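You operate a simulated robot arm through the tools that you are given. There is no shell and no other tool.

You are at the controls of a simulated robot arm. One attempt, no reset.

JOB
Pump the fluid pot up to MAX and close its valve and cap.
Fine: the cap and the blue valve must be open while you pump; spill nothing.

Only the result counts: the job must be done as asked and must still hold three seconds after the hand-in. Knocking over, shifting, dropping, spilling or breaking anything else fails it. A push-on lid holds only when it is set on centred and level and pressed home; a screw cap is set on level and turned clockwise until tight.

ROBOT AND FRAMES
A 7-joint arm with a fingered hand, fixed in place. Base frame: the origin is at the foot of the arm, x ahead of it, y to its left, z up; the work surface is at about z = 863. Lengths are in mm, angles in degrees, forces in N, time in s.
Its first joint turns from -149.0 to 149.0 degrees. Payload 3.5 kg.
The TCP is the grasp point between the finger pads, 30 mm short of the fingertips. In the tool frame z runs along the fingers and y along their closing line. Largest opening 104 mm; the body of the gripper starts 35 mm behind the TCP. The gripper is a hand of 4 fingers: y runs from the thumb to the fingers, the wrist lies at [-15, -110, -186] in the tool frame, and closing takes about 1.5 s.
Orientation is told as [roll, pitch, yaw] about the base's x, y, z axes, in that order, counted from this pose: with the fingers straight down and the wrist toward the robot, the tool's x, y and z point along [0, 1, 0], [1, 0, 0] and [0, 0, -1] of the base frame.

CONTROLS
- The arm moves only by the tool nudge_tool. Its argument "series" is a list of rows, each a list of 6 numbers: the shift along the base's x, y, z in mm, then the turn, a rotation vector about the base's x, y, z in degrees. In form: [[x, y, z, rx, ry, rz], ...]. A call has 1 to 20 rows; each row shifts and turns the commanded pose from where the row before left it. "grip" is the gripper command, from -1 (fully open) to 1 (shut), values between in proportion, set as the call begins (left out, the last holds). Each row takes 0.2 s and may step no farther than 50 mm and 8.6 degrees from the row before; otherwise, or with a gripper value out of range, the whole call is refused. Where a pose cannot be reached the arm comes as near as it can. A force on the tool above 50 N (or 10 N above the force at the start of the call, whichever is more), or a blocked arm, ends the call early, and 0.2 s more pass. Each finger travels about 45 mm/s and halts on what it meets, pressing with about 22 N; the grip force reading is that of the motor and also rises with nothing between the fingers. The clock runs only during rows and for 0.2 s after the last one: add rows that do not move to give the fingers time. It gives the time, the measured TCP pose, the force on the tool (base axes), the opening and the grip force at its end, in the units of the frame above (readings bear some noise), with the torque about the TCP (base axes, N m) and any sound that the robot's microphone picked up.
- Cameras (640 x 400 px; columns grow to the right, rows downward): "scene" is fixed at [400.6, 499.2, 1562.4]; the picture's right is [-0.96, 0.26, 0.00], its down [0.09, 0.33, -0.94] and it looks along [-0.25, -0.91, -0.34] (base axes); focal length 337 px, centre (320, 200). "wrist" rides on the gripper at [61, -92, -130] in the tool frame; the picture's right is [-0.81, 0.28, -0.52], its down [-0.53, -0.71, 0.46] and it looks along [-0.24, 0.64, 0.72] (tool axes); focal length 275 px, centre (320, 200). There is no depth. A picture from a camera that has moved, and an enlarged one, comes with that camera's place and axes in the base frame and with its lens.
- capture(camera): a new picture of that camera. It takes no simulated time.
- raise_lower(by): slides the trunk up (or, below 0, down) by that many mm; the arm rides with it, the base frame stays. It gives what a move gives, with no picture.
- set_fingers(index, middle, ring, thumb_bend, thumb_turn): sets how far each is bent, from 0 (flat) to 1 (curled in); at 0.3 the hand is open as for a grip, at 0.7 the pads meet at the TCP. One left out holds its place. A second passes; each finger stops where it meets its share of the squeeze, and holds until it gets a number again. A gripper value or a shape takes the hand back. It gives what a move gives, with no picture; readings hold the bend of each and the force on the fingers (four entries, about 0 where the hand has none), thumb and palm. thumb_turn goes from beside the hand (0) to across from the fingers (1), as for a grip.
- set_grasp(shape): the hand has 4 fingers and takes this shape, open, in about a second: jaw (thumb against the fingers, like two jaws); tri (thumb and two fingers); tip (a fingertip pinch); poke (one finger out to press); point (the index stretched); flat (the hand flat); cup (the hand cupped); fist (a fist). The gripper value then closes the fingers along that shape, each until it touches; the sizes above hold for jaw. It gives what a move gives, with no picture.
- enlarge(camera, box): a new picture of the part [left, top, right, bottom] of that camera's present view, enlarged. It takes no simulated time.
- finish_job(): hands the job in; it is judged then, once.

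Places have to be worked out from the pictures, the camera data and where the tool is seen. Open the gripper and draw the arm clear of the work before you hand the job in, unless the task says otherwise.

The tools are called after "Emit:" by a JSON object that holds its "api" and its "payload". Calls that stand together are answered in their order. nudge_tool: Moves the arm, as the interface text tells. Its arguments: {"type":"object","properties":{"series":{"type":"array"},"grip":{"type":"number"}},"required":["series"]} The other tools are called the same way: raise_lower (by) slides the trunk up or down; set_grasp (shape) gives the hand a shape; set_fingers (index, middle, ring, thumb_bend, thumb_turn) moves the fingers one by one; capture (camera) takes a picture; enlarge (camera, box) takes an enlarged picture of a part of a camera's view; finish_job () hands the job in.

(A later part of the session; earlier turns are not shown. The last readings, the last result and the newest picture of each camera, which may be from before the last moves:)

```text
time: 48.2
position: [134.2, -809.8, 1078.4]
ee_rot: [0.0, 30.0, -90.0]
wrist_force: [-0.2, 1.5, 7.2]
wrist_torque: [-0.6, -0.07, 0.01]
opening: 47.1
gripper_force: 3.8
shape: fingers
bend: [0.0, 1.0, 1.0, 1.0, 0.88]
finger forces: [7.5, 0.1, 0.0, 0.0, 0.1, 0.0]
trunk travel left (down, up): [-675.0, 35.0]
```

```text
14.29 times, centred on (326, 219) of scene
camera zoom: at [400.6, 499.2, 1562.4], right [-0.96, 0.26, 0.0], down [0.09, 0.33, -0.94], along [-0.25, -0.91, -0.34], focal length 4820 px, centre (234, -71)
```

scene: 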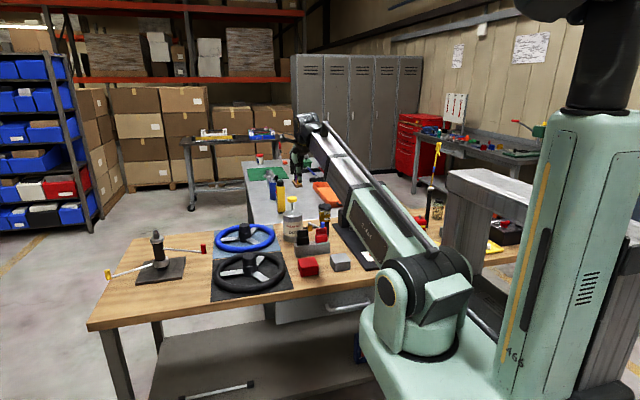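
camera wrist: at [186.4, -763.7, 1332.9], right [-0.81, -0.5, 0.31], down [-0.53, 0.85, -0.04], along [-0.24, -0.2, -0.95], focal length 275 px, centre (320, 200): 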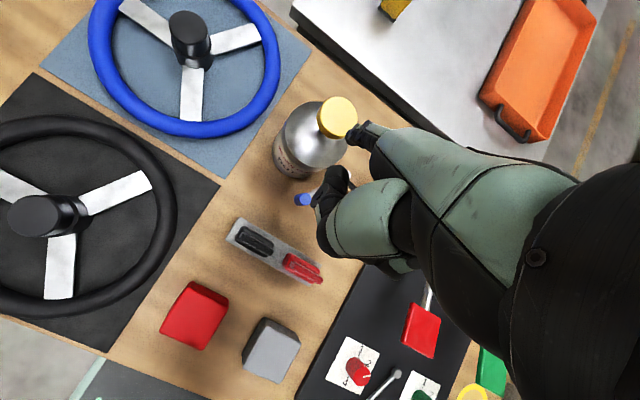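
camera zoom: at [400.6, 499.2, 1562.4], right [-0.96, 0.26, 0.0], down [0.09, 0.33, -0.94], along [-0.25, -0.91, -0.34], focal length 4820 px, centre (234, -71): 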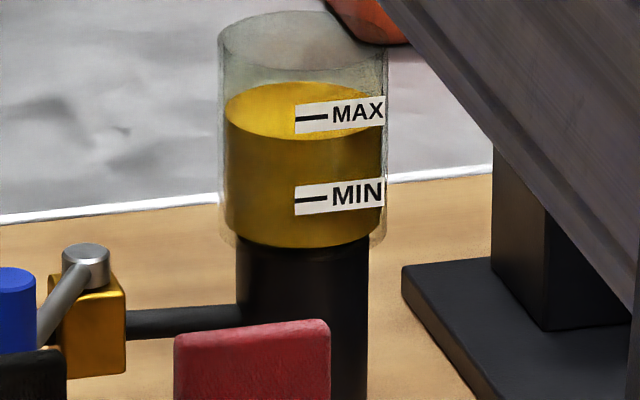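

The stroke registered: the level rose about 13 px, so roughly three strokes should reach MAX. I'll raise the finger and confirm that the plunger springs back.

Emit:
{"api": "nudge_tool", "payload": {"series": [[0, 0, 8, 0, 0, 0], [0, 0, 8, 0, 0, 0], [0, 0, 8, 0, 0, 0], [0, 0, 8, 0, 0, 0], [0, 0, 6, 0, 0, 0], [0, 0, 0, 0, 0, 0]]}}

Emit:
{"api": "enlarge", "payload": {"camera": "scene", "box": [265, 165, 345, 245]}}

Emit:
{"api": "enlarge", "payload": {"camera": "scene", "box": [318, 207, 334, 223]}}

```text
time: 49.6
position: [133.5, -811.7, 1114.9]
ee_rot: [-0.1, 30.0, -90.1]
wrist_force: [0.8, 0.8, -0.2]
wrist_torque: [0.0, -0.01, -0.03]
opening: 46.5
gripper_force: 0.1
shape: fingers
bend: [0.0, 1.0, 1.0, 1.0, 0.88]
finger forces: [0.0, 0.0, 0.0, 0.0, 0.1, 0.0]
trunk travel left (down, up): [-675.0, 35.0]
```

```text
5.00 times, centred on (305, 205) of scene
camera zoom: at [400.6, 499.2, 1562.4], right [-0.96, 0.26, 0.0], down [0.09, 0.33, -0.94], along [-0.25, -0.91, -0.34], focal length 1687 px, centre (395, 175)
```

zoom: 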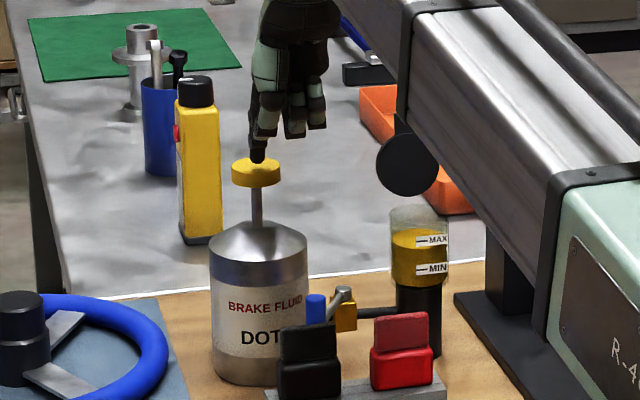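

```text
16.00 times, centred on (326, 215) of scene
camera zoom: at [400.6, 499.2, 1562.4], right [-0.96, 0.26, 0.0], down [0.09, 0.33, -0.94], along [-0.25, -0.91, -0.34], focal length 5398 px, centre (224, -40)
```

zoom: 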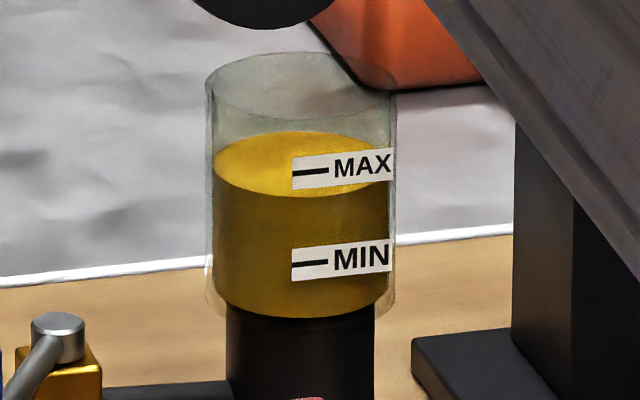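

The plunger returned fully, and the level is now about 70% of the way from MIN to MAX. I'll do the second stroke the same way, one full press and release.

Emit:
{"api": "nudge_tool", "payload": {"series": [[0, 0, -6, 0, 0, 0], [0, 0, -5, 0, 0, 0], [0, 0, -5, 0, 0, 0], [0, 0, -5, 0, 0, 0], [0, 0, -5, 0, 0, 0], [0, 0, -4, 0, 0, 0], [0, 0, -4, 0, 0, 0], [0, 0, -4, 0, 0, 0], [0, 0, 0, 0, 0, 0]]}}

Emit:
{"api": "nudge_tool", "payload": {"series": [[0, 0, 8, 0, 0, 0], [0, 0, 8, 0, 0, 0], [0, 0, 8, 0, 0, 0], [0, 0, 8, 0, 0, 0], [0, 0, 6, 0, 0, 0], [0, 0, 0, 0, 0, 0]]}}

Emit:
{"api": "enlarge", "payload": {"camera": "scene", "box": [265, 165, 345, 245]}}

Emit:
{"api": "enlarge", "payload": {"camera": "scene", "box": [318, 207, 334, 223]}}

```text
time: 51.6
position: [133.7, -810.9, 1079.5]
ee_rot: [0.0, 29.8, -89.9]
wrist_force: [0.7, 1.9, 7.1]
wrist_torque: [-0.59, -0.1, 0.05]
opening: 46.9
gripper_force: 3.4
shape: fingers
bend: [0.0, 1.0, 1.0, 1.0, 0.88]
finger forces: [7.5, 0.0, 0.1, 0.0, 0.0, 0.0]
trunk travel left (down, up): [-675.0, 35.0]
```

```text
time: 53.0
position: [134.5, -811.1, 1115.5]
ee_rot: [-0.1, 30.0, -90.1]
wrist_force: [0.7, 0.4, 0.0]
wrist_torque: [0.0, -0.01, -0.02]
opening: 46.7
gripper_force: 0.0
shape: fingers
bend: [0.0, 1.0, 1.0, 1.0, 0.88]
finger forces: [0.0, 0.0, 0.1, 0.0, 0.1, 0.1]
trunk travel left (down, up): [-675.0, 35.0]
```

```text
5.00 times, centred on (305, 205) of scene
camera zoom: at [400.6, 499.2, 1562.4], right [-0.96, 0.26, 0.0], down [0.09, 0.33, -0.94], along [-0.25, -0.91, -0.34], focal length 1687 px, centre (395, 175)
```

zoom: 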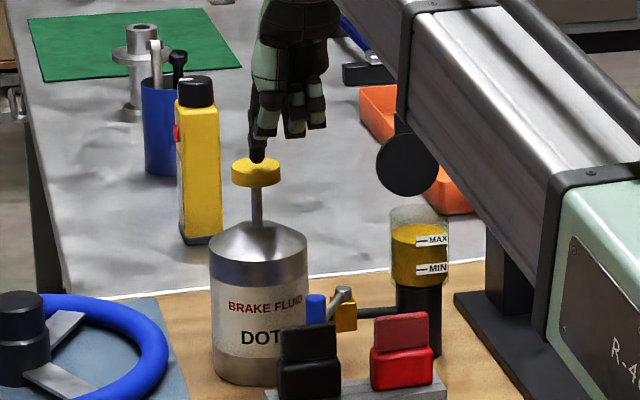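

```text
16.00 times, centred on (326, 215) of scene
camera zoom: at [400.6, 499.2, 1562.4], right [-0.96, 0.26, 0.0], down [0.09, 0.33, -0.94], along [-0.25, -0.91, -0.34], focal length 5398 px, centre (224, -40)
```

zoom: 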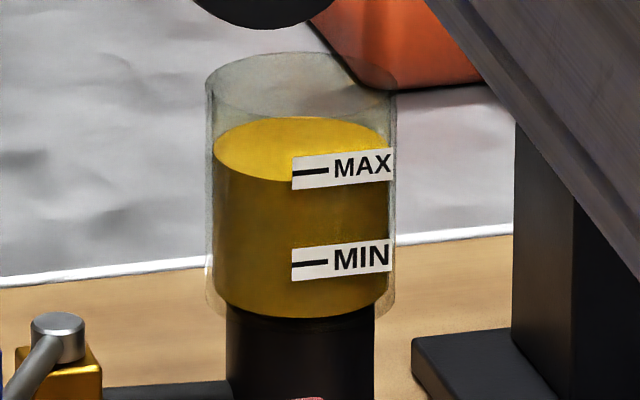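

The level is now just under the MAX line, about 0.87 of the way from MIN. One more equal stroke should land on it.

Emit:
{"api": "nudge_tool", "payload": {"series": [[0, 0, -6, 0, 0, 0], [0, 0, -5, 0, 0, 0], [0, 0, -5, 0, 0, 0], [0, 0, -5, 0, 0, 0], [0, 0, -5, 0, 0, 0], [0, 0, -4, 0, 0, 0], [0, 0, -4, 0, 0, 0], [0, 0, -4, 0, 0, 0], [0, 0, 0, 0, 0, 0]]}}

Emit:
{"api": "nudge_tool", "payload": {"series": [[0, 0, 8, 0, 0, 0], [0, 0, 8, 0, 0, 0], [0, 0, 8, 0, 0, 0], [0, 0, 8, 0, 0, 0], [0, 0, 6, 0, 0, 0], [0, 0, 0, 0, 0, 0]]}}

Emit:
{"api": "enlarge", "payload": {"camera": "scene", "box": [265, 165, 345, 245]}}

Emit:
{"api": "enlarge", "payload": {"camera": "scene", "box": [318, 207, 334, 223]}}

```text
time: 55.0
position: [133.7, -810.0, 1078.1]
ee_rot: [0.0, 29.9, -90.2]
wrist_force: [-0.6, 2.2, 7.6]
wrist_torque: [-0.56, -0.1, 0.02]
opening: 47.2
gripper_force: 3.7
shape: fingers
bend: [0.0, 1.0, 1.0, 1.0, 0.88]
finger forces: [7.5, 0.1, 0.0, 0.1, 0.0, 0.0]
trunk travel left (down, up): [-675.0, 35.0]
```

```text
time: 56.4
position: [134.2, -811.3, 1116.5]
ee_rot: [0.0, 30.0, -90.1]
wrist_force: [0.7, 0.1, 0.5]
wrist_torque: [0.0, -0.03, 0.01]
opening: 46.2
gripper_force: 0.0
shape: fingers
bend: [0.0, 1.0, 1.0, 1.0, 0.88]
finger forces: [0.1, 0.1, 0.0, 0.0, 0.1, 0.0]
trunk travel left (down, up): [-675.0, 35.0]
```

```text
5.00 times, centred on (305, 205) of scene
camera zoom: at [400.6, 499.2, 1562.4], right [-0.96, 0.26, 0.0], down [0.09, 0.33, -0.94], along [-0.25, -0.91, -0.34], focal length 1687 px, centre (395, 175)
```

zoom: 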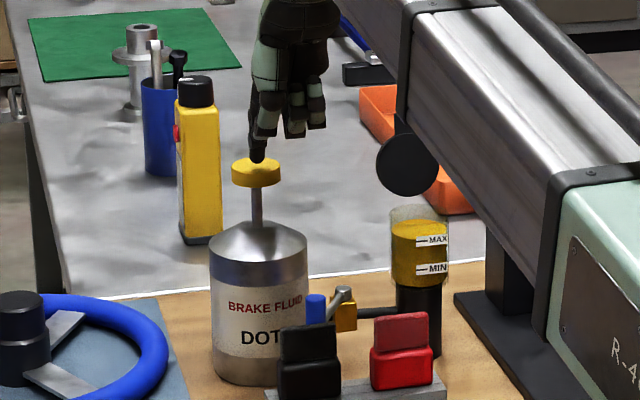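

```text
16.00 times, centred on (326, 215) of scene
camera zoom: at [400.6, 499.2, 1562.4], right [-0.96, 0.26, 0.0], down [0.09, 0.33, -0.94], along [-0.25, -0.91, -0.34], focal length 5398 px, centre (224, -40)
```

zoom: 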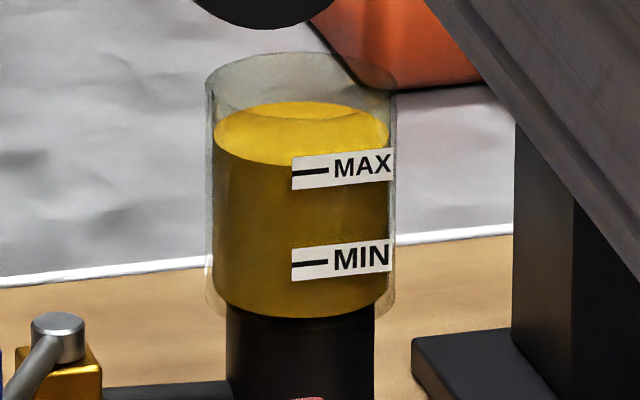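

The level is now on the MAX line, within about 1 mm, so pumping is finished. I'll lift clear of the plunger, tilt to 40°, and come down beside the knob on the can side to swing the valve back.

Emit:
{"api": "nudge_tool", "payload": {"series": [[0, 0, 15, 0, 0, 0], [0, 0, 15, 0, 0, 0], [-5, 18, 0, 0, 0, 0], [-5, 18, 0, 0, 0, 0], [-5, 19, 0, 0, 0, 0], [0, 0, 0, 5, 0, 0], [0, 0, 0, 5, 0, 0], [0, 0, -25, 0, 0, 0], [0, 0, -25, 0, 0, 0], [0, 0, -25, 0, 0, 0], [0, 0, 0, 0, 0, 0]]}}

Emit:
{"api": "capture", "payload": {"camera": "wrist"}}

Emit:
{"api": "enlarge", "payload": {"camera": "wrist", "box": [260, 20, 420, 180]}}

Emit:
{"api": "enlarge", "payload": {"camera": "scene", "box": [270, 170, 350, 250]}}

```text
time: 58.8
position: [118.6, -755.2, 1070.9]
ee_rot: [0.0, 40.1, -90.1]
wrist_force: [0.6, -0.3, -0.7]
wrist_torque: [-0.02, -0.01, -0.01]
opening: 46.6
gripper_force: 0.1
shape: fingers
bend: [0.0, 1.0, 1.0, 1.0, 0.88]
finger forces: [0.0, 0.1, 0.0, 0.0, 0.1, 0.1]
trunk travel left (down, up): [-675.0, 35.0]
```

```text
taken
camera wrist: at [179.8, -769.2, 1229.5], right [-0.81, -0.54, 0.22], down [-0.53, 0.84, 0.11], along [-0.24, -0.03, -0.97], focal length 275 px, centre (320, 200)
```

wrist: 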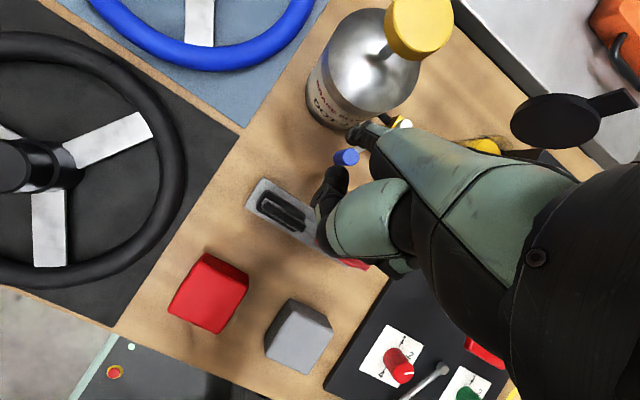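

```text
2.50 times, centred on (340, 100) of wrist
camera zoom: at [179.8, -769.2, 1229.5], right [-0.81, -0.54, 0.22], down [-0.53, 0.84, 0.11], along [-0.24, -0.03, -0.97], focal length 688 px, centre (270, 450)
```

zoom: 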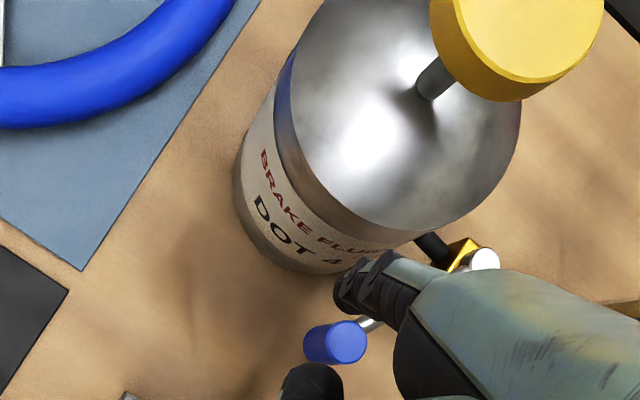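

```text
5.00 times, centred on (310, 210) of scene
camera zoom: at [400.6, 499.2, 1562.4], right [-0.96, 0.26, 0.0], down [0.09, 0.33, -0.94], along [-0.25, -0.91, -0.34], focal length 1687 px, centre (370, 150)
```

zoom: 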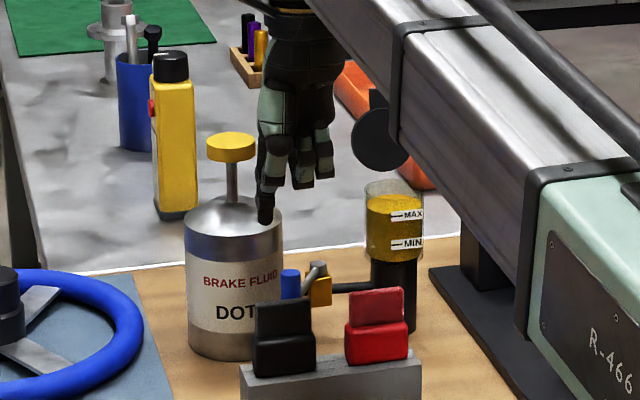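

The tip is at about (131, -836) and the knob at (113, -830), which is too close to descend cleanly. I'll shift 9 mm toward +x and then lower the finger beside the knob.

Emit:
{"api": "nudge_tool", "payload": {"series": [[9, 0, 0, 0, 0, 0], [0, 0, -17, 0, 0, 0], [0, 0, -17, 0, 0, 0], [0, 0, -17, 0, 0, 0], [0, 0, -16, 0, 0, 0], [0, 0, 0, 0, 0, 0]]}}

Emit:
{"api": "enlarge", "payload": {"camera": "wrist", "box": [260, 20, 420, 180]}}

Emit:
{"api": "enlarge", "payload": {"camera": "scene", "box": [280, 190, 340, 250]}}

```text
time: 60.2
position: [128.6, -756.6, 1003.5]
ee_rot: [0.0, 39.9, -90.1]
wrist_force: [0.6, -0.3, 0.3]
wrist_torque: [0.03, 0.01, 0.0]
opening: 46.4
gripper_force: 0.1
shape: fingers
bend: [0.0, 1.0, 1.0, 1.0, 0.88]
finger forces: [0.0, 0.1, 0.0, 0.0, 0.0, 0.1]
trunk travel left (down, up): [-675.0, 35.0]
```

```text
2.50 times, centred on (340, 100) of wrist
camera zoom: at [189.4, -769.1, 1162.2], right [-0.81, -0.54, 0.22], down [-0.53, 0.84, 0.11], along [-0.24, -0.03, -0.97], focal length 688 px, centre (270, 450)
```

zoom: 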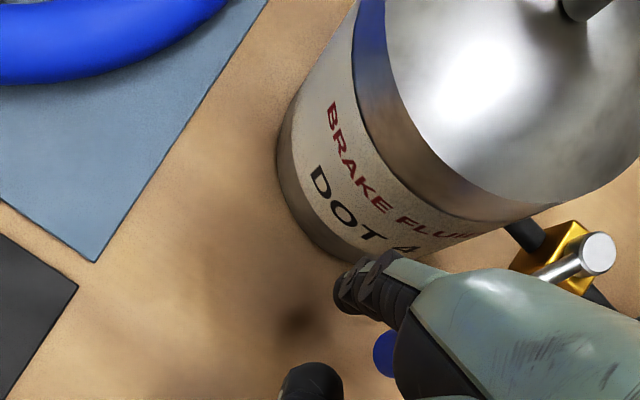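

```text
6.67 times, centred on (310, 220) of scene
camera zoom: at [400.6, 499.2, 1562.4], right [-0.96, 0.26, 0.0], down [0.09, 0.33, -0.94], along [-0.25, -0.91, -0.34], focal length 2249 px, centre (387, 67)
```

zoom: 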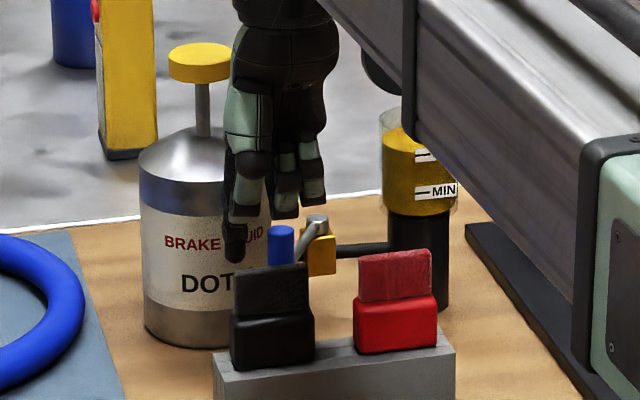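

The finger is in place on the can side of the knob with no contact. I'll push the knob back toward the pot along the arc.

Emit:
{"api": "nudge_tool", "payload": {"series": [[-6, 0, 0, 0, 0, 0], [-6, 0, 0, 0, 0, 0], [-6, 0.5, 0, 0, 0, 0], [-6, 2, 0, 0, 0, 0], [-6, 2.5, 0, 0, 0, 0], [-6, 3, 0, 0, 0, 0], [-6, 3, 0, 0, 0, 0], [0, 0, 0, 0, 0, 0]]}}

Emit:
{"api": "enlarge", "payload": {"camera": "wrist", "box": [260, 20, 420, 180]}}

Emit:
{"api": "enlarge", "payload": {"camera": "scene", "box": [290, 190, 350, 250]}}

```text
time: 62.0
position: [86.5, -744.8, 1003.8]
ee_rot: [-0.1, 39.9, -90.0]
wrist_force: [0.8, -0.9, -0.2]
wrist_torque: [0.0, -0.01, 0.04]
opening: 46.5
gripper_force: 0.2
shape: fingers
bend: [0.0, 1.0, 1.0, 1.0, 0.88]
finger forces: [0.3, 0.0, 0.1, 0.0, 0.0, 0.0]
trunk travel left (down, up): [-675.0, 35.0]
```

```text
2.50 times, centred on (340, 100) of wrist
camera zoom: at [147.4, -757.7, 1163.1], right [-0.81, -0.54, 0.22], down [-0.53, 0.84, 0.11], along [-0.24, -0.03, -0.97], focal length 688 px, centre (270, 450)
```

zoom: 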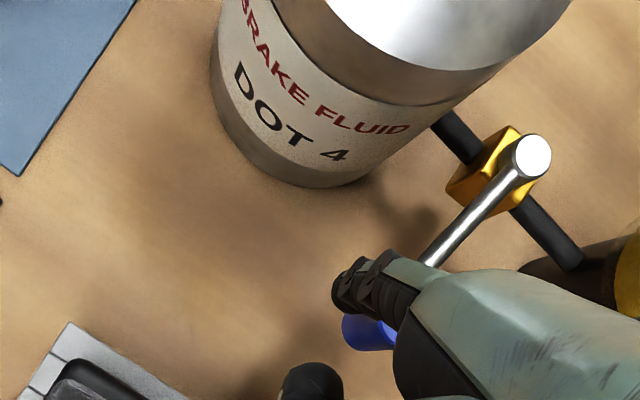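

```text
6.67 times, centred on (320, 220) of scene
camera zoom: at [400.6, 499.2, 1562.4], right [-0.96, 0.26, 0.0], down [0.09, 0.33, -0.94], along [-0.25, -0.91, -0.34], focal length 2249 px, centre (320, 67)
```

zoom: 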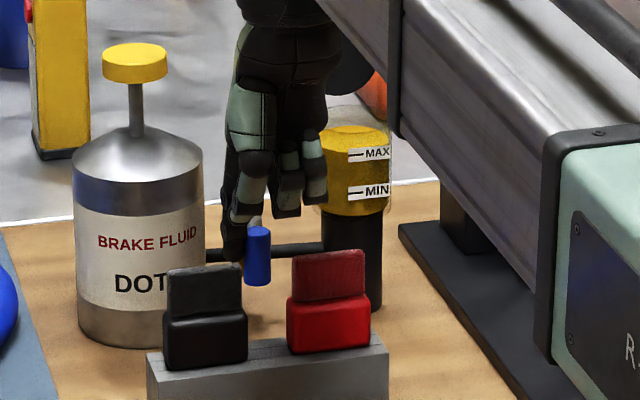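

The lever is following. I'll continue around to the pot side.

Emit:
{"api": "nudge_tool", "payload": {"series": [[-6.2, 2, 0, 0, 0, 0], [-6.3, 1.8, 0, 0, 0, 0], [-7, 1.2, 0, 0, 0, 0], [-7, 1.1, 0, 0, 0, 0], [-7.2, 0, 0, 0, 0, 0], [-7.2, -0.5, 0, 0, 0, 0], [0, 0, 0, 0, 0, 0]]}}

Emit:
{"api": "enlarge", "payload": {"camera": "wrist", "box": [260, 20, 420, 180]}}

Emit:
{"api": "enlarge", "payload": {"camera": "scene", "box": [290, 190, 350, 250]}}

```text
time: 63.6
position: [45.2, -740.4, 1003.9]
ee_rot: [-0.1, 40.0, -90.0]
wrist_force: [0.6, -0.6, -0.1]
wrist_torque: [0.0, 0.0, -0.01]
opening: 46.6
gripper_force: 0.9
shape: fingers
bend: [0.0, 1.0, 1.0, 1.0, 0.88]
finger forces: [0.3, 0.1, 0.0, 0.1, 0.0, 0.0]
trunk travel left (down, up): [-675.0, 35.0]
```

```text
2.50 times, centred on (340, 100) of wrist
camera zoom: at [106.0, -752.6, 1162.8], right [-0.81, -0.54, 0.22], down [-0.53, 0.84, 0.11], along [-0.24, -0.03, -0.97], focal length 688 px, centre (270, 450)
```

zoom: 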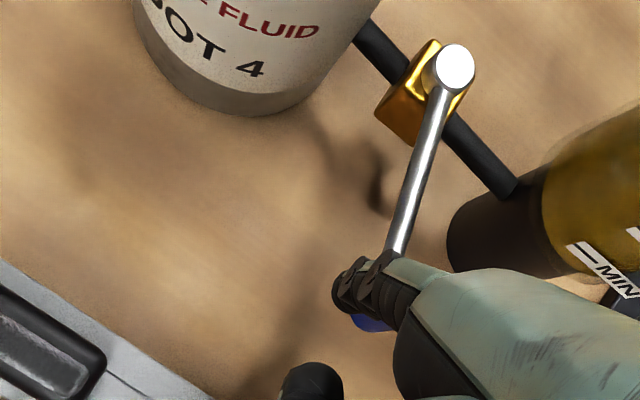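

```text
6.67 times, centred on (320, 220) of scene
camera zoom: at [400.6, 499.2, 1562.4], right [-0.96, 0.26, 0.0], down [0.09, 0.33, -0.94], along [-0.25, -0.91, -0.34], focal length 2249 px, centre (320, 67)
```

zoom: 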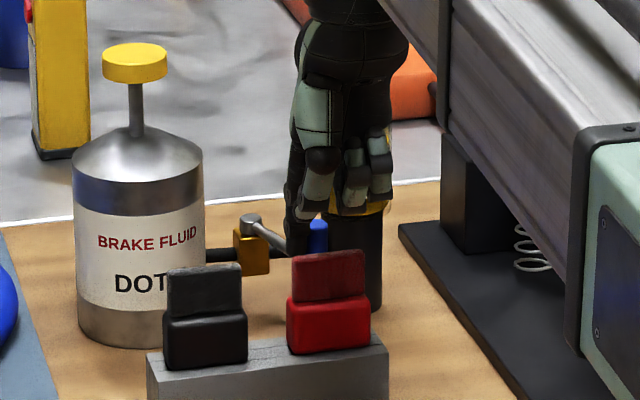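

Emit:
{"api": "nudge_tool", "payload": {"series": [[-7, -1.5, 0, 0, 0, 0], [-6, -2, 0, 0, 0, 0], [-5, -2.3, 0, 0, 0, 0], [0, 0, 0, 0, 0, 0]]}}

Emit:
{"api": "enlarge", "payload": {"camera": "wrist", "box": [260, 20, 420, 180]}}

Emit:
{"api": "enlarge", "payload": {"camera": "scene", "box": [290, 190, 350, 250]}}

```text
time: 64.6
position: [27.0, -744.2, 1004.5]
ee_rot: [0.0, 40.0, -90.1]
wrist_force: [1.0, 0.4, 0.4]
wrist_torque: [-0.01, -0.04, 0.01]
opening: 46.4
gripper_force: 0.2
shape: fingers
bend: [0.0, 1.0, 1.0, 1.0, 0.88]
finger forces: [0.4, 0.1, 0.0, 0.0, 0.0, 0.0]
trunk travel left (down, up): [-675.0, 35.0]
```

```text
2.50 times, centred on (340, 100) of wrist
camera zoom: at [87.9, -758.3, 1162.9], right [-0.81, -0.54, 0.22], down [-0.53, 0.84, 0.11], along [-0.24, -0.03, -0.97], focal length 688 px, centre (270, 450)
```

zoom: 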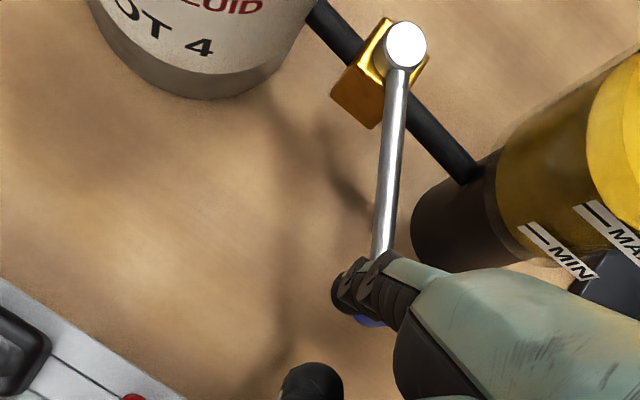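

```text
6.67 times, centred on (320, 220) of scene
camera zoom: at [400.6, 499.2, 1562.4], right [-0.96, 0.26, 0.0], down [0.09, 0.33, -0.94], along [-0.25, -0.91, -0.34], focal length 2249 px, centre (320, 67)
```

zoom: 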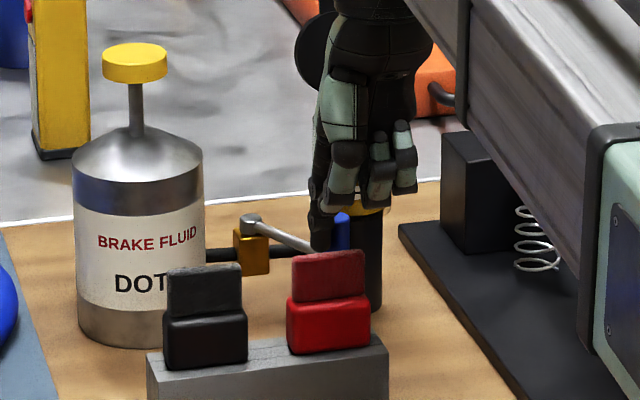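

The lever is near 62°, almost back to where it started. I'll continue in small steps until I feel the stop.

Emit:
{"api": "nudge_tool", "payload": {"series": [[-3, -1.5, 0, 0, 0, 0], [-3, -1.5, 0, 0, 0, 0], [0, 0, 0, 0, 0, 0]]}}

Emit:
{"api": "enlarge", "payload": {"camera": "wrist", "box": [260, 20, 420, 180]}}

```text
time: 65.4
position: [21.6, -747.4, 1004.3]
ee_rot: [0.0, 40.0, -90.0]
wrist_force: [4.6, 2.3, 2.2]
wrist_torque: [-0.02, -0.22, 0.35]
opening: 44.9
gripper_force: 2.8
shape: fingers
bend: [0.01, 1.0, 1.0, 1.0, 0.88]
finger forces: [5.6, 0.0, 0.1, 0.1, 0.0, 0.0]
trunk travel left (down, up): [-675.0, 35.0]
```

```text
2.50 times, centred on (340, 100) of wrist
camera zoom: at [82.8, -761.0, 1163.2], right [-0.81, -0.54, 0.22], down [-0.53, 0.84, 0.11], along [-0.24, -0.03, -0.97], focal length 688 px, centre (270, 450)
```

zoom: 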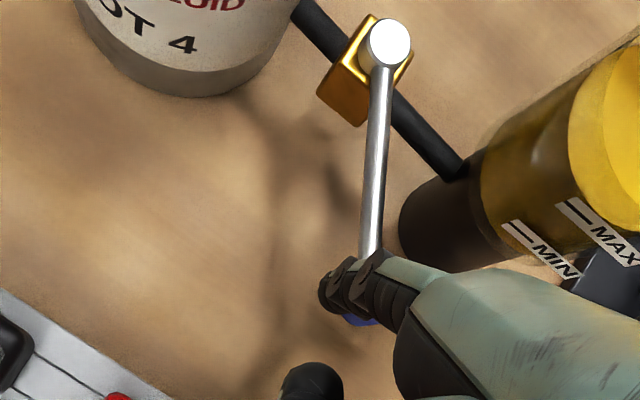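

A stop is felt at about 5.6 N. I'll give it 2 mm more to seat it fully, back off, rise, and check the lever.

Emit:
{"api": "nudge_tool", "payload": {"series": [[-2, -1, 0, 0, 0, 0], [0, 0, 0, 0, 0, 0], [6, 3, 0, 0, 0, 0], [8, 3, 0, 0, 0, 0], [0, 0, 30, 0, 0, 0], [0, 0, 40, 0, 0, 0], [0, 0, 40, 0, 0, 0], [0, 0, 40, 0, 0, 0], [0, 0, 0, 0, 0, 0]]}}

Emit:
{"api": "capture", "payload": {"camera": "wrist"}}

Emit:
{"api": "enlarge", "payload": {"camera": "wrist", "box": [260, 20, 460, 180]}}

Emit:
{"api": "enlarge", "payload": {"camera": "scene", "box": [300, 170, 360, 240]}}

```text
time: 67.4
position: [34.4, -744.1, 1155.7]
ee_rot: [0.0, 40.1, -90.1]
wrist_force: [0.8, -0.1, -0.1]
wrist_torque: [0.0, 0.0, 0.02]
opening: 46.2
gripper_force: 0.0
shape: fingers
bend: [0.0, 1.0, 1.0, 1.0, 0.88]
finger forces: [0.1, 0.1, 0.0, 0.1, 0.0, 0.0]
trunk travel left (down, up): [-675.0, 35.0]
```

```text
taken
camera wrist: at [94.4, -757.3, 1313.9], right [-0.81, -0.54, 0.22], down [-0.53, 0.84, 0.11], along [-0.24, -0.03, -0.97], focal length 275 px, centre (320, 200)
```

wrist: 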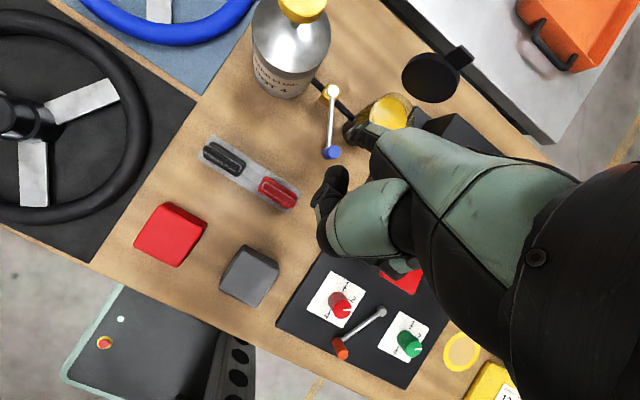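

```text
2.50 times, centred on (360, 100) of wrist
camera zoom: at [94.4, -757.3, 1313.9], right [-0.81, -0.54, 0.22], down [-0.53, 0.84, 0.11], along [-0.24, -0.03, -0.97], focal length 688 px, centre (220, 450)
```

zoom: 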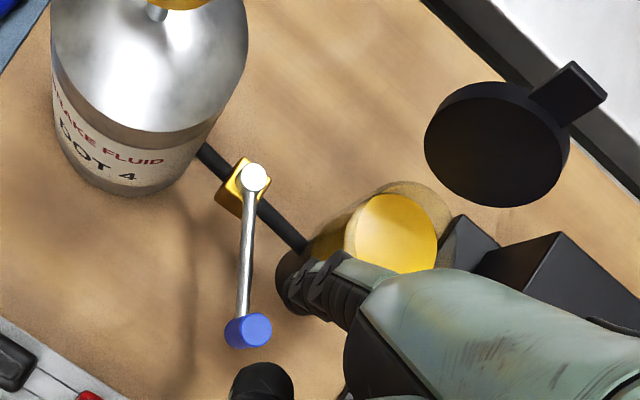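

```text
5.71 times, centred on (330, 205) of scene
camera zoom: at [400.6, 499.2, 1562.4], right [-0.96, 0.26, 0.0], down [0.09, 0.33, -0.94], along [-0.25, -0.91, -0.34], focal length 1928 px, centre (263, 171)
```

zoom: 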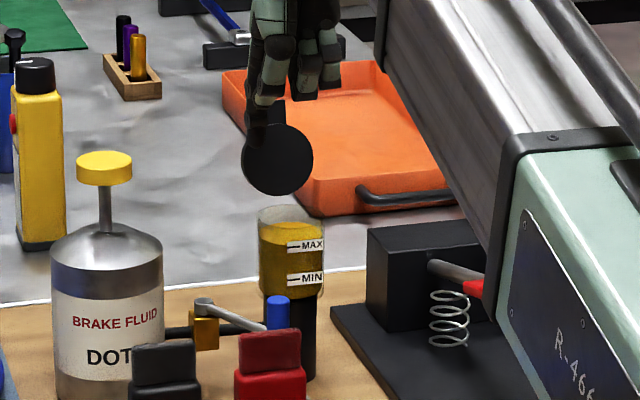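

The lever looks back at its starting angle. I'll repeat the same enlarged scene view as at the start and compare the knob position exactly.

Emit:
{"api": "enlarge", "payload": {"camera": "scene", "box": [312, 200, 340, 228]}}

Emit:
{"api": "enlarge", "payload": {"camera": "scene", "box": [276, 215, 340, 255]}}

```text
14.29 times, centred on (326, 214) of scene
camera zoom: at [400.6, 499.2, 1562.4], right [-0.96, 0.26, 0.0], down [0.09, 0.33, -0.94], along [-0.25, -0.91, -0.34], focal length 4820 px, centre (234, 0)
```

zoom: 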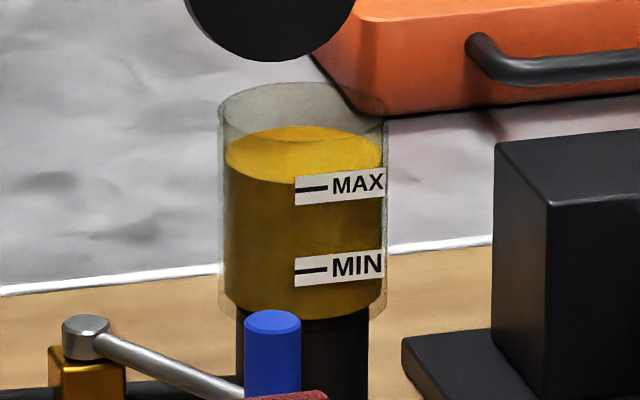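

```text
10.00 times, centred on (308, 235) of scene
camera zoom: at [400.6, 499.2, 1562.4], right [-0.96, 0.26, 0.0], down [0.09, 0.33, -0.94], along [-0.25, -0.91, -0.34], focal length 3374 px, centre (440, -150)
```

zoom: 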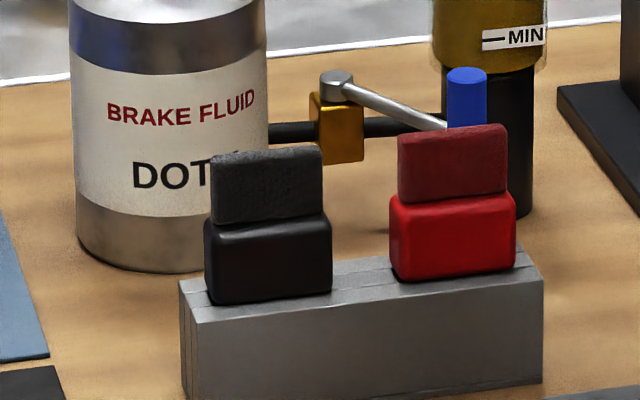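

The knob, lever and can match the initial picture, so the valve is closed again, and the level sits at MAX. Next I'll close the lid from behind with a flat hand, setting that shape here while clear of everything.

Emit:
{"api": "set_grasp", "payload": {"shape": "flat"}}

Emit:
{"api": "nudge_tool", "payload": {"series": [[0, 0, 10, -6.7, 0, 0], [0, 0, 10, -6.7, 0, 0], [0, 0, 10, -6.6, 0, 0], [0, 0, 0, 0, 0, 0]]}}

Emit:
{"api": "capture", "payload": {"camera": "wrist"}}

Emit:
{"api": "enlarge", "payload": {"camera": "scene", "box": [280, 120, 380, 220]}}

```text
time: 68.3
position: [33.2, -744.9, 1155.1]
ee_rot: [0.0, 40.0, -90.2]
wrist_force: [0.4, 0.2, -0.1]
wrist_torque: [0.04, 0.0, -0.02]
opening: 96.1
gripper_force: 0.1
shape: flat
bend: [0.0, 0.0, 0.0, 0.4, 0.0]
finger forces: [0.0, 0.0, 0.1, 0.0, 0.1, 0.0]
trunk travel left (down, up): [-675.0, 35.0]
```

```text
time: 69.3
position: [32.5, -743.9, 1183.8]
ee_rot: [0.0, 19.9, -90.0]
wrist_force: [-0.2, 0.4, 0.0]
wrist_torque: [-0.02, -0.01, 0.0]
opening: 96.0
gripper_force: 0.1
shape: flat
bend: [0.0, 0.0, 0.0, 0.4, 0.0]
finger forces: [0.0, 0.0, 0.0, 0.0, 0.0, 0.0]
trunk travel left (down, up): [-675.0, 35.0]
```

```text
taken
camera wrist: at [94.1, -701.2, 1338.2], right [-0.81, -0.43, 0.39], down [-0.53, 0.83, -0.19], along [-0.24, -0.36, -0.9], focal length 275 px, centre (320, 200)
```

wrist: 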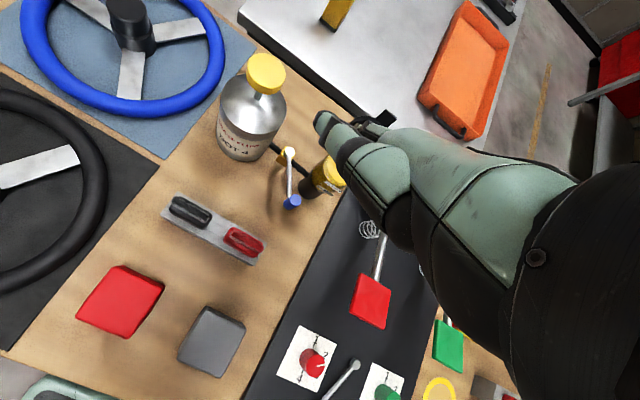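

```text
4.00 times, centred on (330, 170) of scene
camera zoom: at [400.6, 499.2, 1562.4], right [-0.96, 0.26, 0.0], down [0.09, 0.33, -0.94], along [-0.25, -0.91, -0.34], focal length 1350 px, centre (280, 320)
```

zoom: 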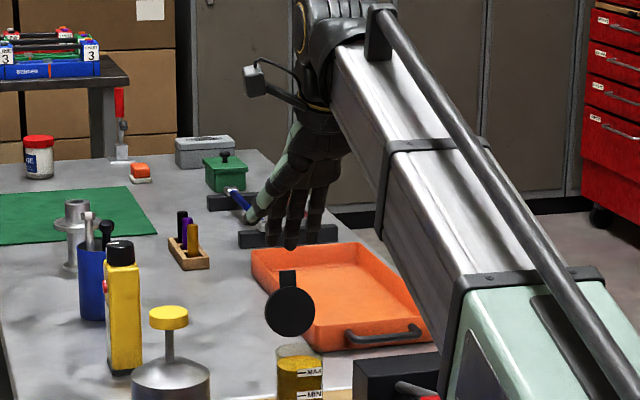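

The fingers lie straight and the thumb sits off to the +x side. I'll move the hand forward over the open lid, keeping the fingertips above its top (about z=1080), to just beyond it.

Emit:
{"api": "nudge_tool", "payload": {"series": [[-6, -22, 0, 0, 0, 0], [-6, -22, 0, 0, 0, 0], [-6, -22, 0, 0, 0, 0], [-6, -22, 0, 0, 0, 0], [0, -22, 0, 0, 0, 0], [0, -23, 0, 0, 0, 0], [0, 0, -15, 0, 0, 0], [0, 0, -15, 0, 0, 0], [0, 0, 0, 0, 0, 0]]}}

Emit:
{"api": "capture", "payload": {"camera": "wrist"}}

Emit:
{"api": "enlarge", "payload": {"camera": "scene", "box": [290, 160, 360, 230]}}

```text
time: 71.3
position: [8.3, -877.1, 1153.9]
ee_rot: [0.0, 20.0, -90.1]
wrist_force: [-0.4, 0.9, -0.4]
wrist_torque: [0.01, -0.01, 0.02]
opening: 95.9
gripper_force: 0.1
shape: flat
bend: [0.0, 0.0, 0.0, 0.4, 0.0]
finger forces: [0.0, 0.0, 0.0, 0.1, 0.0, 0.0]
trunk travel left (down, up): [-675.0, 35.0]
```

```text
taken
camera wrist: at [69.9, -834.5, 1308.0], right [-0.81, -0.43, 0.39], down [-0.53, 0.83, -0.18], along [-0.24, -0.36, -0.9], focal length 275 px, centre (320, 200)
```

wrist: 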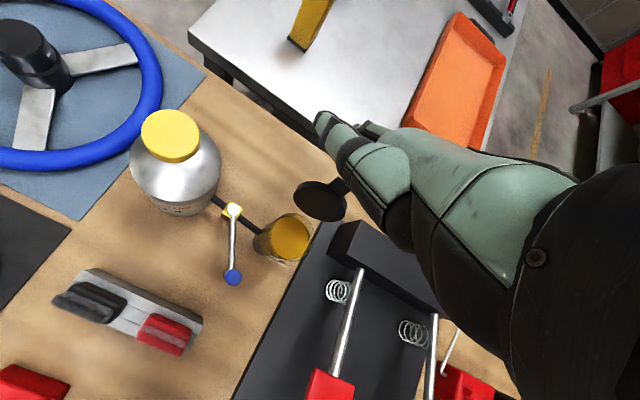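

```text
5.71 times, centred on (325, 195) of scene
camera zoom: at [400.6, 499.2, 1562.4], right [-0.96, 0.26, 0.0], down [0.09, 0.33, -0.94], along [-0.25, -0.91, -0.34], focal length 1928 px, centre (291, 229)
```

zoom: 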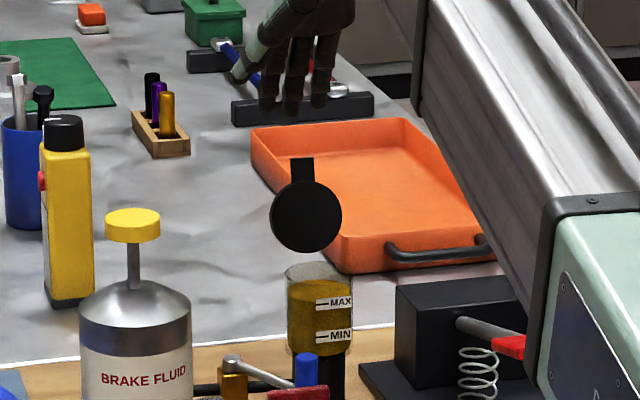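

The fingers are beyond the lid and above it. I'll zoom in on the lid to pin down where its top and tab are.

Emit:
{"api": "enlarge", "payload": {"camera": "wrist", "box": [240, 90, 400, 270]}}

Emit:
{"api": "enlarge", "payload": {"camera": "scene", "box": [308, 165, 348, 220]}}

```text
2.22 times, centred on (320, 180) of wrist
camera zoom: at [69.9, -834.5, 1308.0], right [-0.81, -0.43, 0.39], down [-0.53, 0.83, -0.18], along [-0.24, -0.36, -0.9], focal length 612 px, centre (320, 244)
```

zoom: 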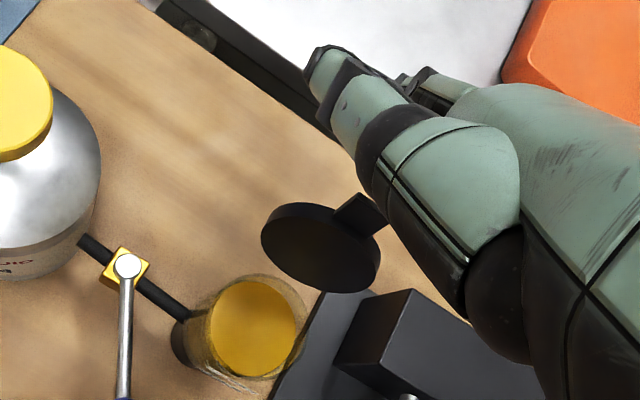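

```text
7.27 times, centred on (328, 192) of scene
camera zoom: at [400.6, 499.2, 1562.4], right [-0.96, 0.26, 0.0], down [0.09, 0.33, -0.94], along [-0.25, -0.91, -0.34], focal length 2454 px, centre (262, 254)
```

zoom: 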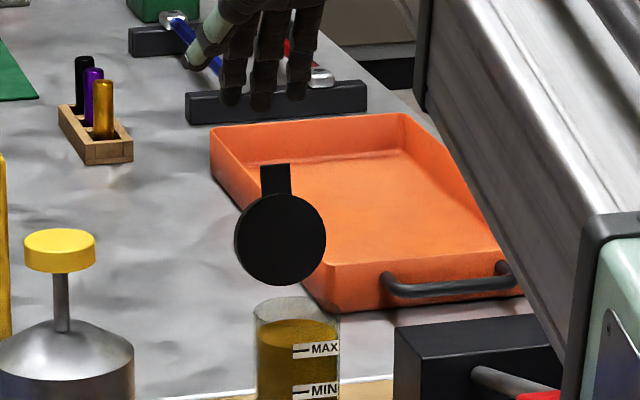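

The tab's top end is at about (-2, -953, 1079), with the middle finger lined up at x≈-4. I'll go 14 mm farther back for clearance, then lower the fingers behind the lid.

Emit:
{"api": "nudge_tool", "payload": {"series": [[0, -7, 0, 0, 0, 0], [0, -7, 0, 0, 0, 0], [0, 0, -12, 0, 0, 0], [0, 0, -12, 0, 0, 0], [0, 0, -10, 0, 0, 0], [0, 0, 0, 0, 0, 0]]}}

Emit:
{"api": "enlarge", "payload": {"camera": "wrist", "box": [240, 90, 400, 270]}}

Emit:
{"api": "enlarge", "payload": {"camera": "scene", "box": [308, 165, 348, 220]}}

```text
time: 72.7
position: [8.3, -890.6, 1119.4]
ee_rot: [0.0, 20.0, -90.1]
wrist_force: [-0.2, 0.6, 1.2]
wrist_torque: [-0.01, -0.03, 0.04]
opening: 96.2
gripper_force: 0.1
shape: flat
bend: [0.0, 0.0, 0.0, 0.4, 0.0]
finger forces: [0.0, 0.1, 0.0, 0.0, 0.1, 0.0]
trunk travel left (down, up): [-675.0, 35.0]
```

```text
2.22 times, centred on (320, 180) of wrist
camera zoom: at [69.9, -848.4, 1274.1], right [-0.81, -0.43, 0.39], down [-0.53, 0.83, -0.18], along [-0.24, -0.36, -0.9], focal length 612 px, centre (320, 244)
```

zoom: 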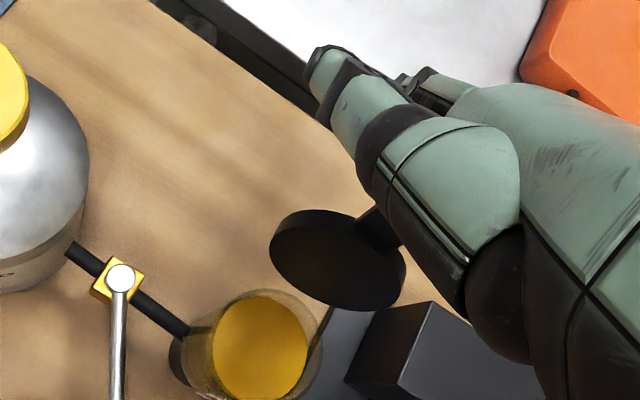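

```text
7.27 times, centred on (328, 192) of scene
camera zoom: at [400.6, 499.2, 1562.4], right [-0.96, 0.26, 0.0], down [0.09, 0.33, -0.94], along [-0.25, -0.91, -0.34], focal length 2454 px, centre (262, 254)
```

zoom: 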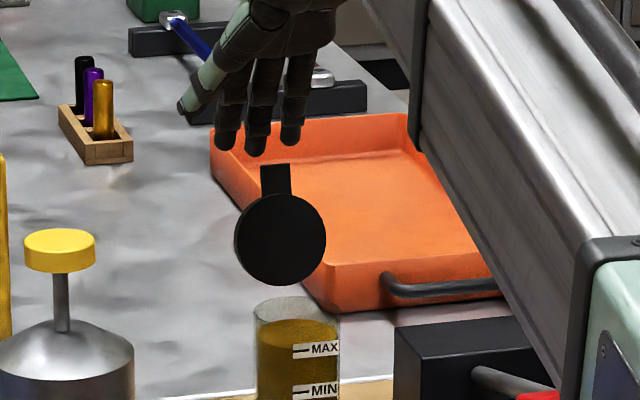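

The fingertips are just behind and above the tab. I'll lower 26 mm more behind the lid.

Emit:
{"api": "nudge_tool", "payload": {"series": [[0, 0, -7, 0, 0, 0], [0, 0, -7, 0, 0, 0], [0, 0, -6, 0, 0, 0], [0, 0, -6, 0, 0, 0], [0, 0, 0, 0, 0, 0]]}}

Emit:
{"api": "enlarge", "payload": {"camera": "wrist", "box": [240, 90, 400, 270]}}

Emit:
{"api": "enlarge", "payload": {"camera": "scene", "box": [308, 165, 348, 220]}}

```text
time: 73.9
position: [8.9, -890.0, 1093.0]
ee_rot: [0.0, 20.0, -90.0]
wrist_force: [-0.9, -0.3, 0.3]
wrist_torque: [0.03, 0.0, 0.0]
opening: 95.9
gripper_force: 0.0
shape: flat
bend: [0.0, 0.0, 0.0, 0.4, 0.0]
finger forces: [0.0, 0.1, 0.1, 0.0, 0.0, 0.0]
trunk travel left (down, up): [-675.0, 35.0]
```

```text
2.22 times, centred on (320, 180) of wrist
camera zoom: at [70.3, -848.0, 1247.9], right [-0.81, -0.43, 0.39], down [-0.53, 0.83, -0.18], along [-0.24, -0.36, -0.9], focal length 612 px, centre (320, 244)
```

zoom: 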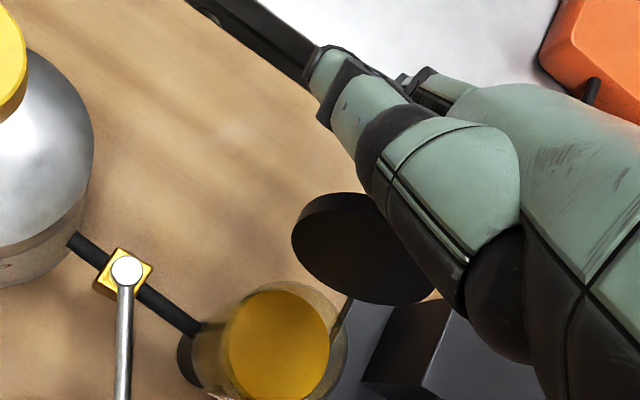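

```text
7.27 times, centred on (328, 192) of scene
camera zoom: at [400.6, 499.2, 1562.4], right [-0.96, 0.26, 0.0], down [0.09, 0.33, -0.94], along [-0.25, -0.91, -0.34], focal length 2454 px, centre (262, 254)
```

zoom: 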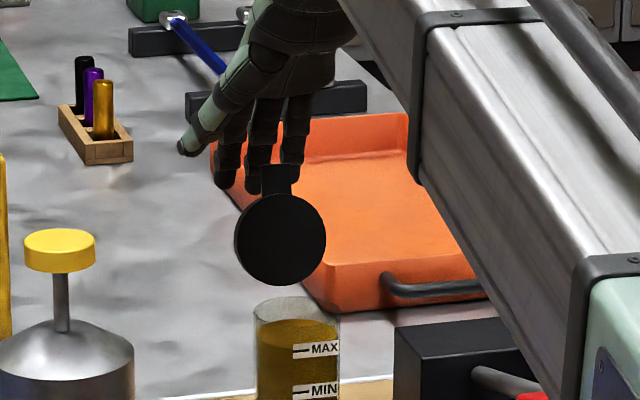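

The fingers are behind the lid with no contact yet. I'll draw the hand toward the robot in small steps to bring the lid over.

Emit:
{"api": "nudge_tool", "payload": {"series": [[-3, 6, 0, 0, 0, 0], [0, 6, 0, 0, 0, 0], [0, 6, 0, 0, 0, 0], [0, 6, 0, 0, 0, 0], [0, 6, 0, 0, 0, 0], [0, 0, 0, 0, 0, 0]]}}

Emit:
{"api": "enlarge", "payload": {"camera": "wrist", "box": [240, 90, 400, 270]}}

Emit:
{"api": "enlarge", "payload": {"camera": "scene", "box": [308, 165, 348, 220]}}

```text
time: 75.3
position: [6.2, -860.0, 1093.6]
ee_rot: [0.0, 20.0, -90.2]
wrist_force: [-0.3, 0.2, 0.4]
wrist_torque: [0.01, -0.01, 0.03]
opening: 96.0
gripper_force: 0.1
shape: flat
bend: [0.0, 0.0, 0.0, 0.4, 0.0]
finger forces: [0.0, 0.0, 0.0, 0.1, 0.0, 0.0]
trunk travel left (down, up): [-675.0, 35.0]
```

```text
2.22 times, centred on (320, 180) of wrist
camera zoom: at [66.7, -818.2, 1247.8], right [-0.81, -0.43, 0.39], down [-0.53, 0.83, -0.18], along [-0.24, -0.36, -0.9], focal length 612 px, centre (320, 244)
```

zoom: 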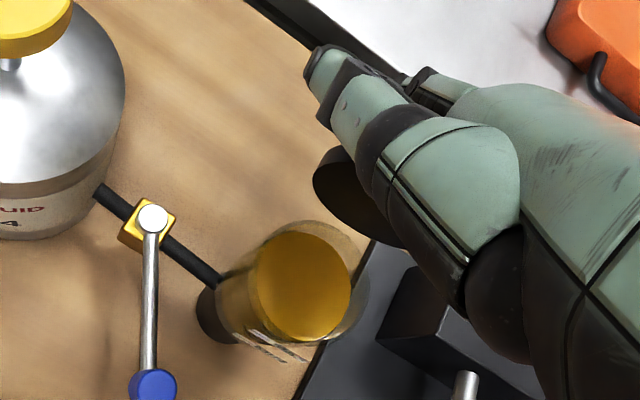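

```text
7.27 times, centred on (328, 192) of scene
camera zoom: at [400.6, 499.2, 1562.4], right [-0.96, 0.26, 0.0], down [0.09, 0.33, -0.94], along [-0.25, -0.91, -0.34], focal length 2454 px, centre (262, 254)
```

zoom: 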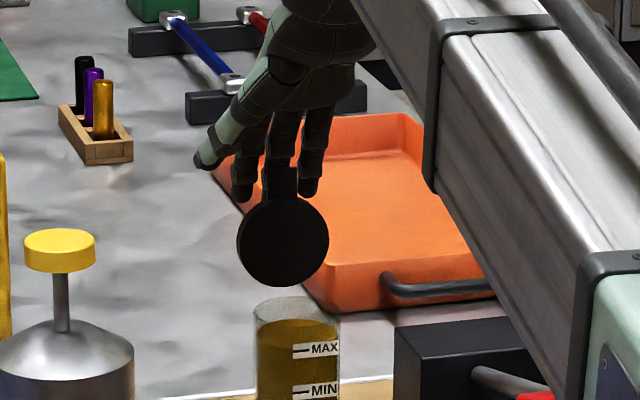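

The lid has begun to come upright. I'll keep pulling.

Emit:
{"api": "nudge_tool", "payload": {"series": [[0, 6, 0, 0, 0, 0], [0, 6, 0, 0, 0, 0], [0, 6, 0, 0, 0, 0], [0, 6, 0, 0, 0, 0], [0, 0, 0, 0, 0, 0]]}}

Emit:
{"api": "enlarge", "payload": {"camera": "wrist", "box": [240, 90, 400, 270]}}

Emit:
{"api": "enlarge", "payload": {"camera": "scene", "box": [308, 165, 348, 220]}}

```text
time: 76.5
position: [5.7, -835.6, 1093.6]
ee_rot: [0.1, 20.1, -90.1]
wrist_force: [-0.3, 0.2, 0.1]
wrist_torque: [0.01, -0.01, 0.01]
opening: 96.0
gripper_force: 0.0
shape: flat
bend: [0.0, 0.0, 0.0, 0.4, 0.0]
finger forces: [0.1, 0.1, 0.0, 0.1, 0.1, 0.0]
trunk travel left (down, up): [-675.0, 35.0]
```

```text
2.22 times, centred on (320, 180) of wrist
camera zoom: at [67.2, -794.3, 1248.0], right [-0.81, -0.43, 0.39], down [-0.53, 0.83, -0.18], along [-0.24, -0.36, -0.9], focal length 612 px, centre (320, 244)
```

zoom: 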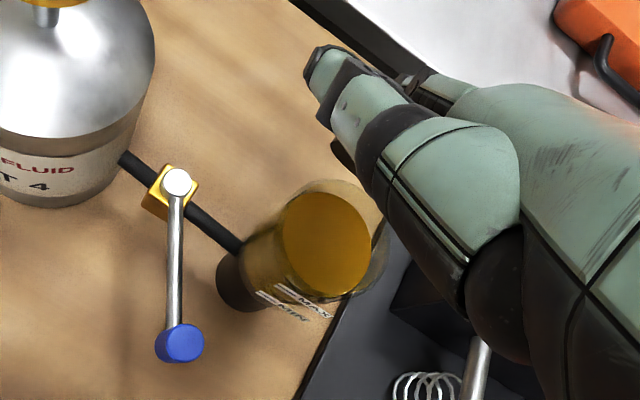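

```text
7.27 times, centred on (328, 192) of scene
camera zoom: at [400.6, 499.2, 1562.4], right [-0.96, 0.26, 0.0], down [0.09, 0.33, -0.94], along [-0.25, -0.91, -0.34], focal length 2454 px, centre (262, 254)
```

zoom: 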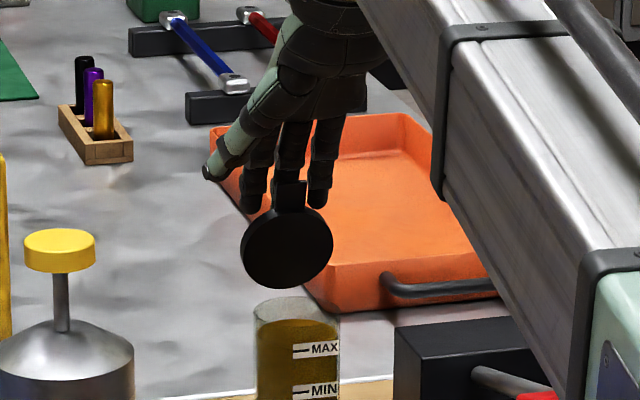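

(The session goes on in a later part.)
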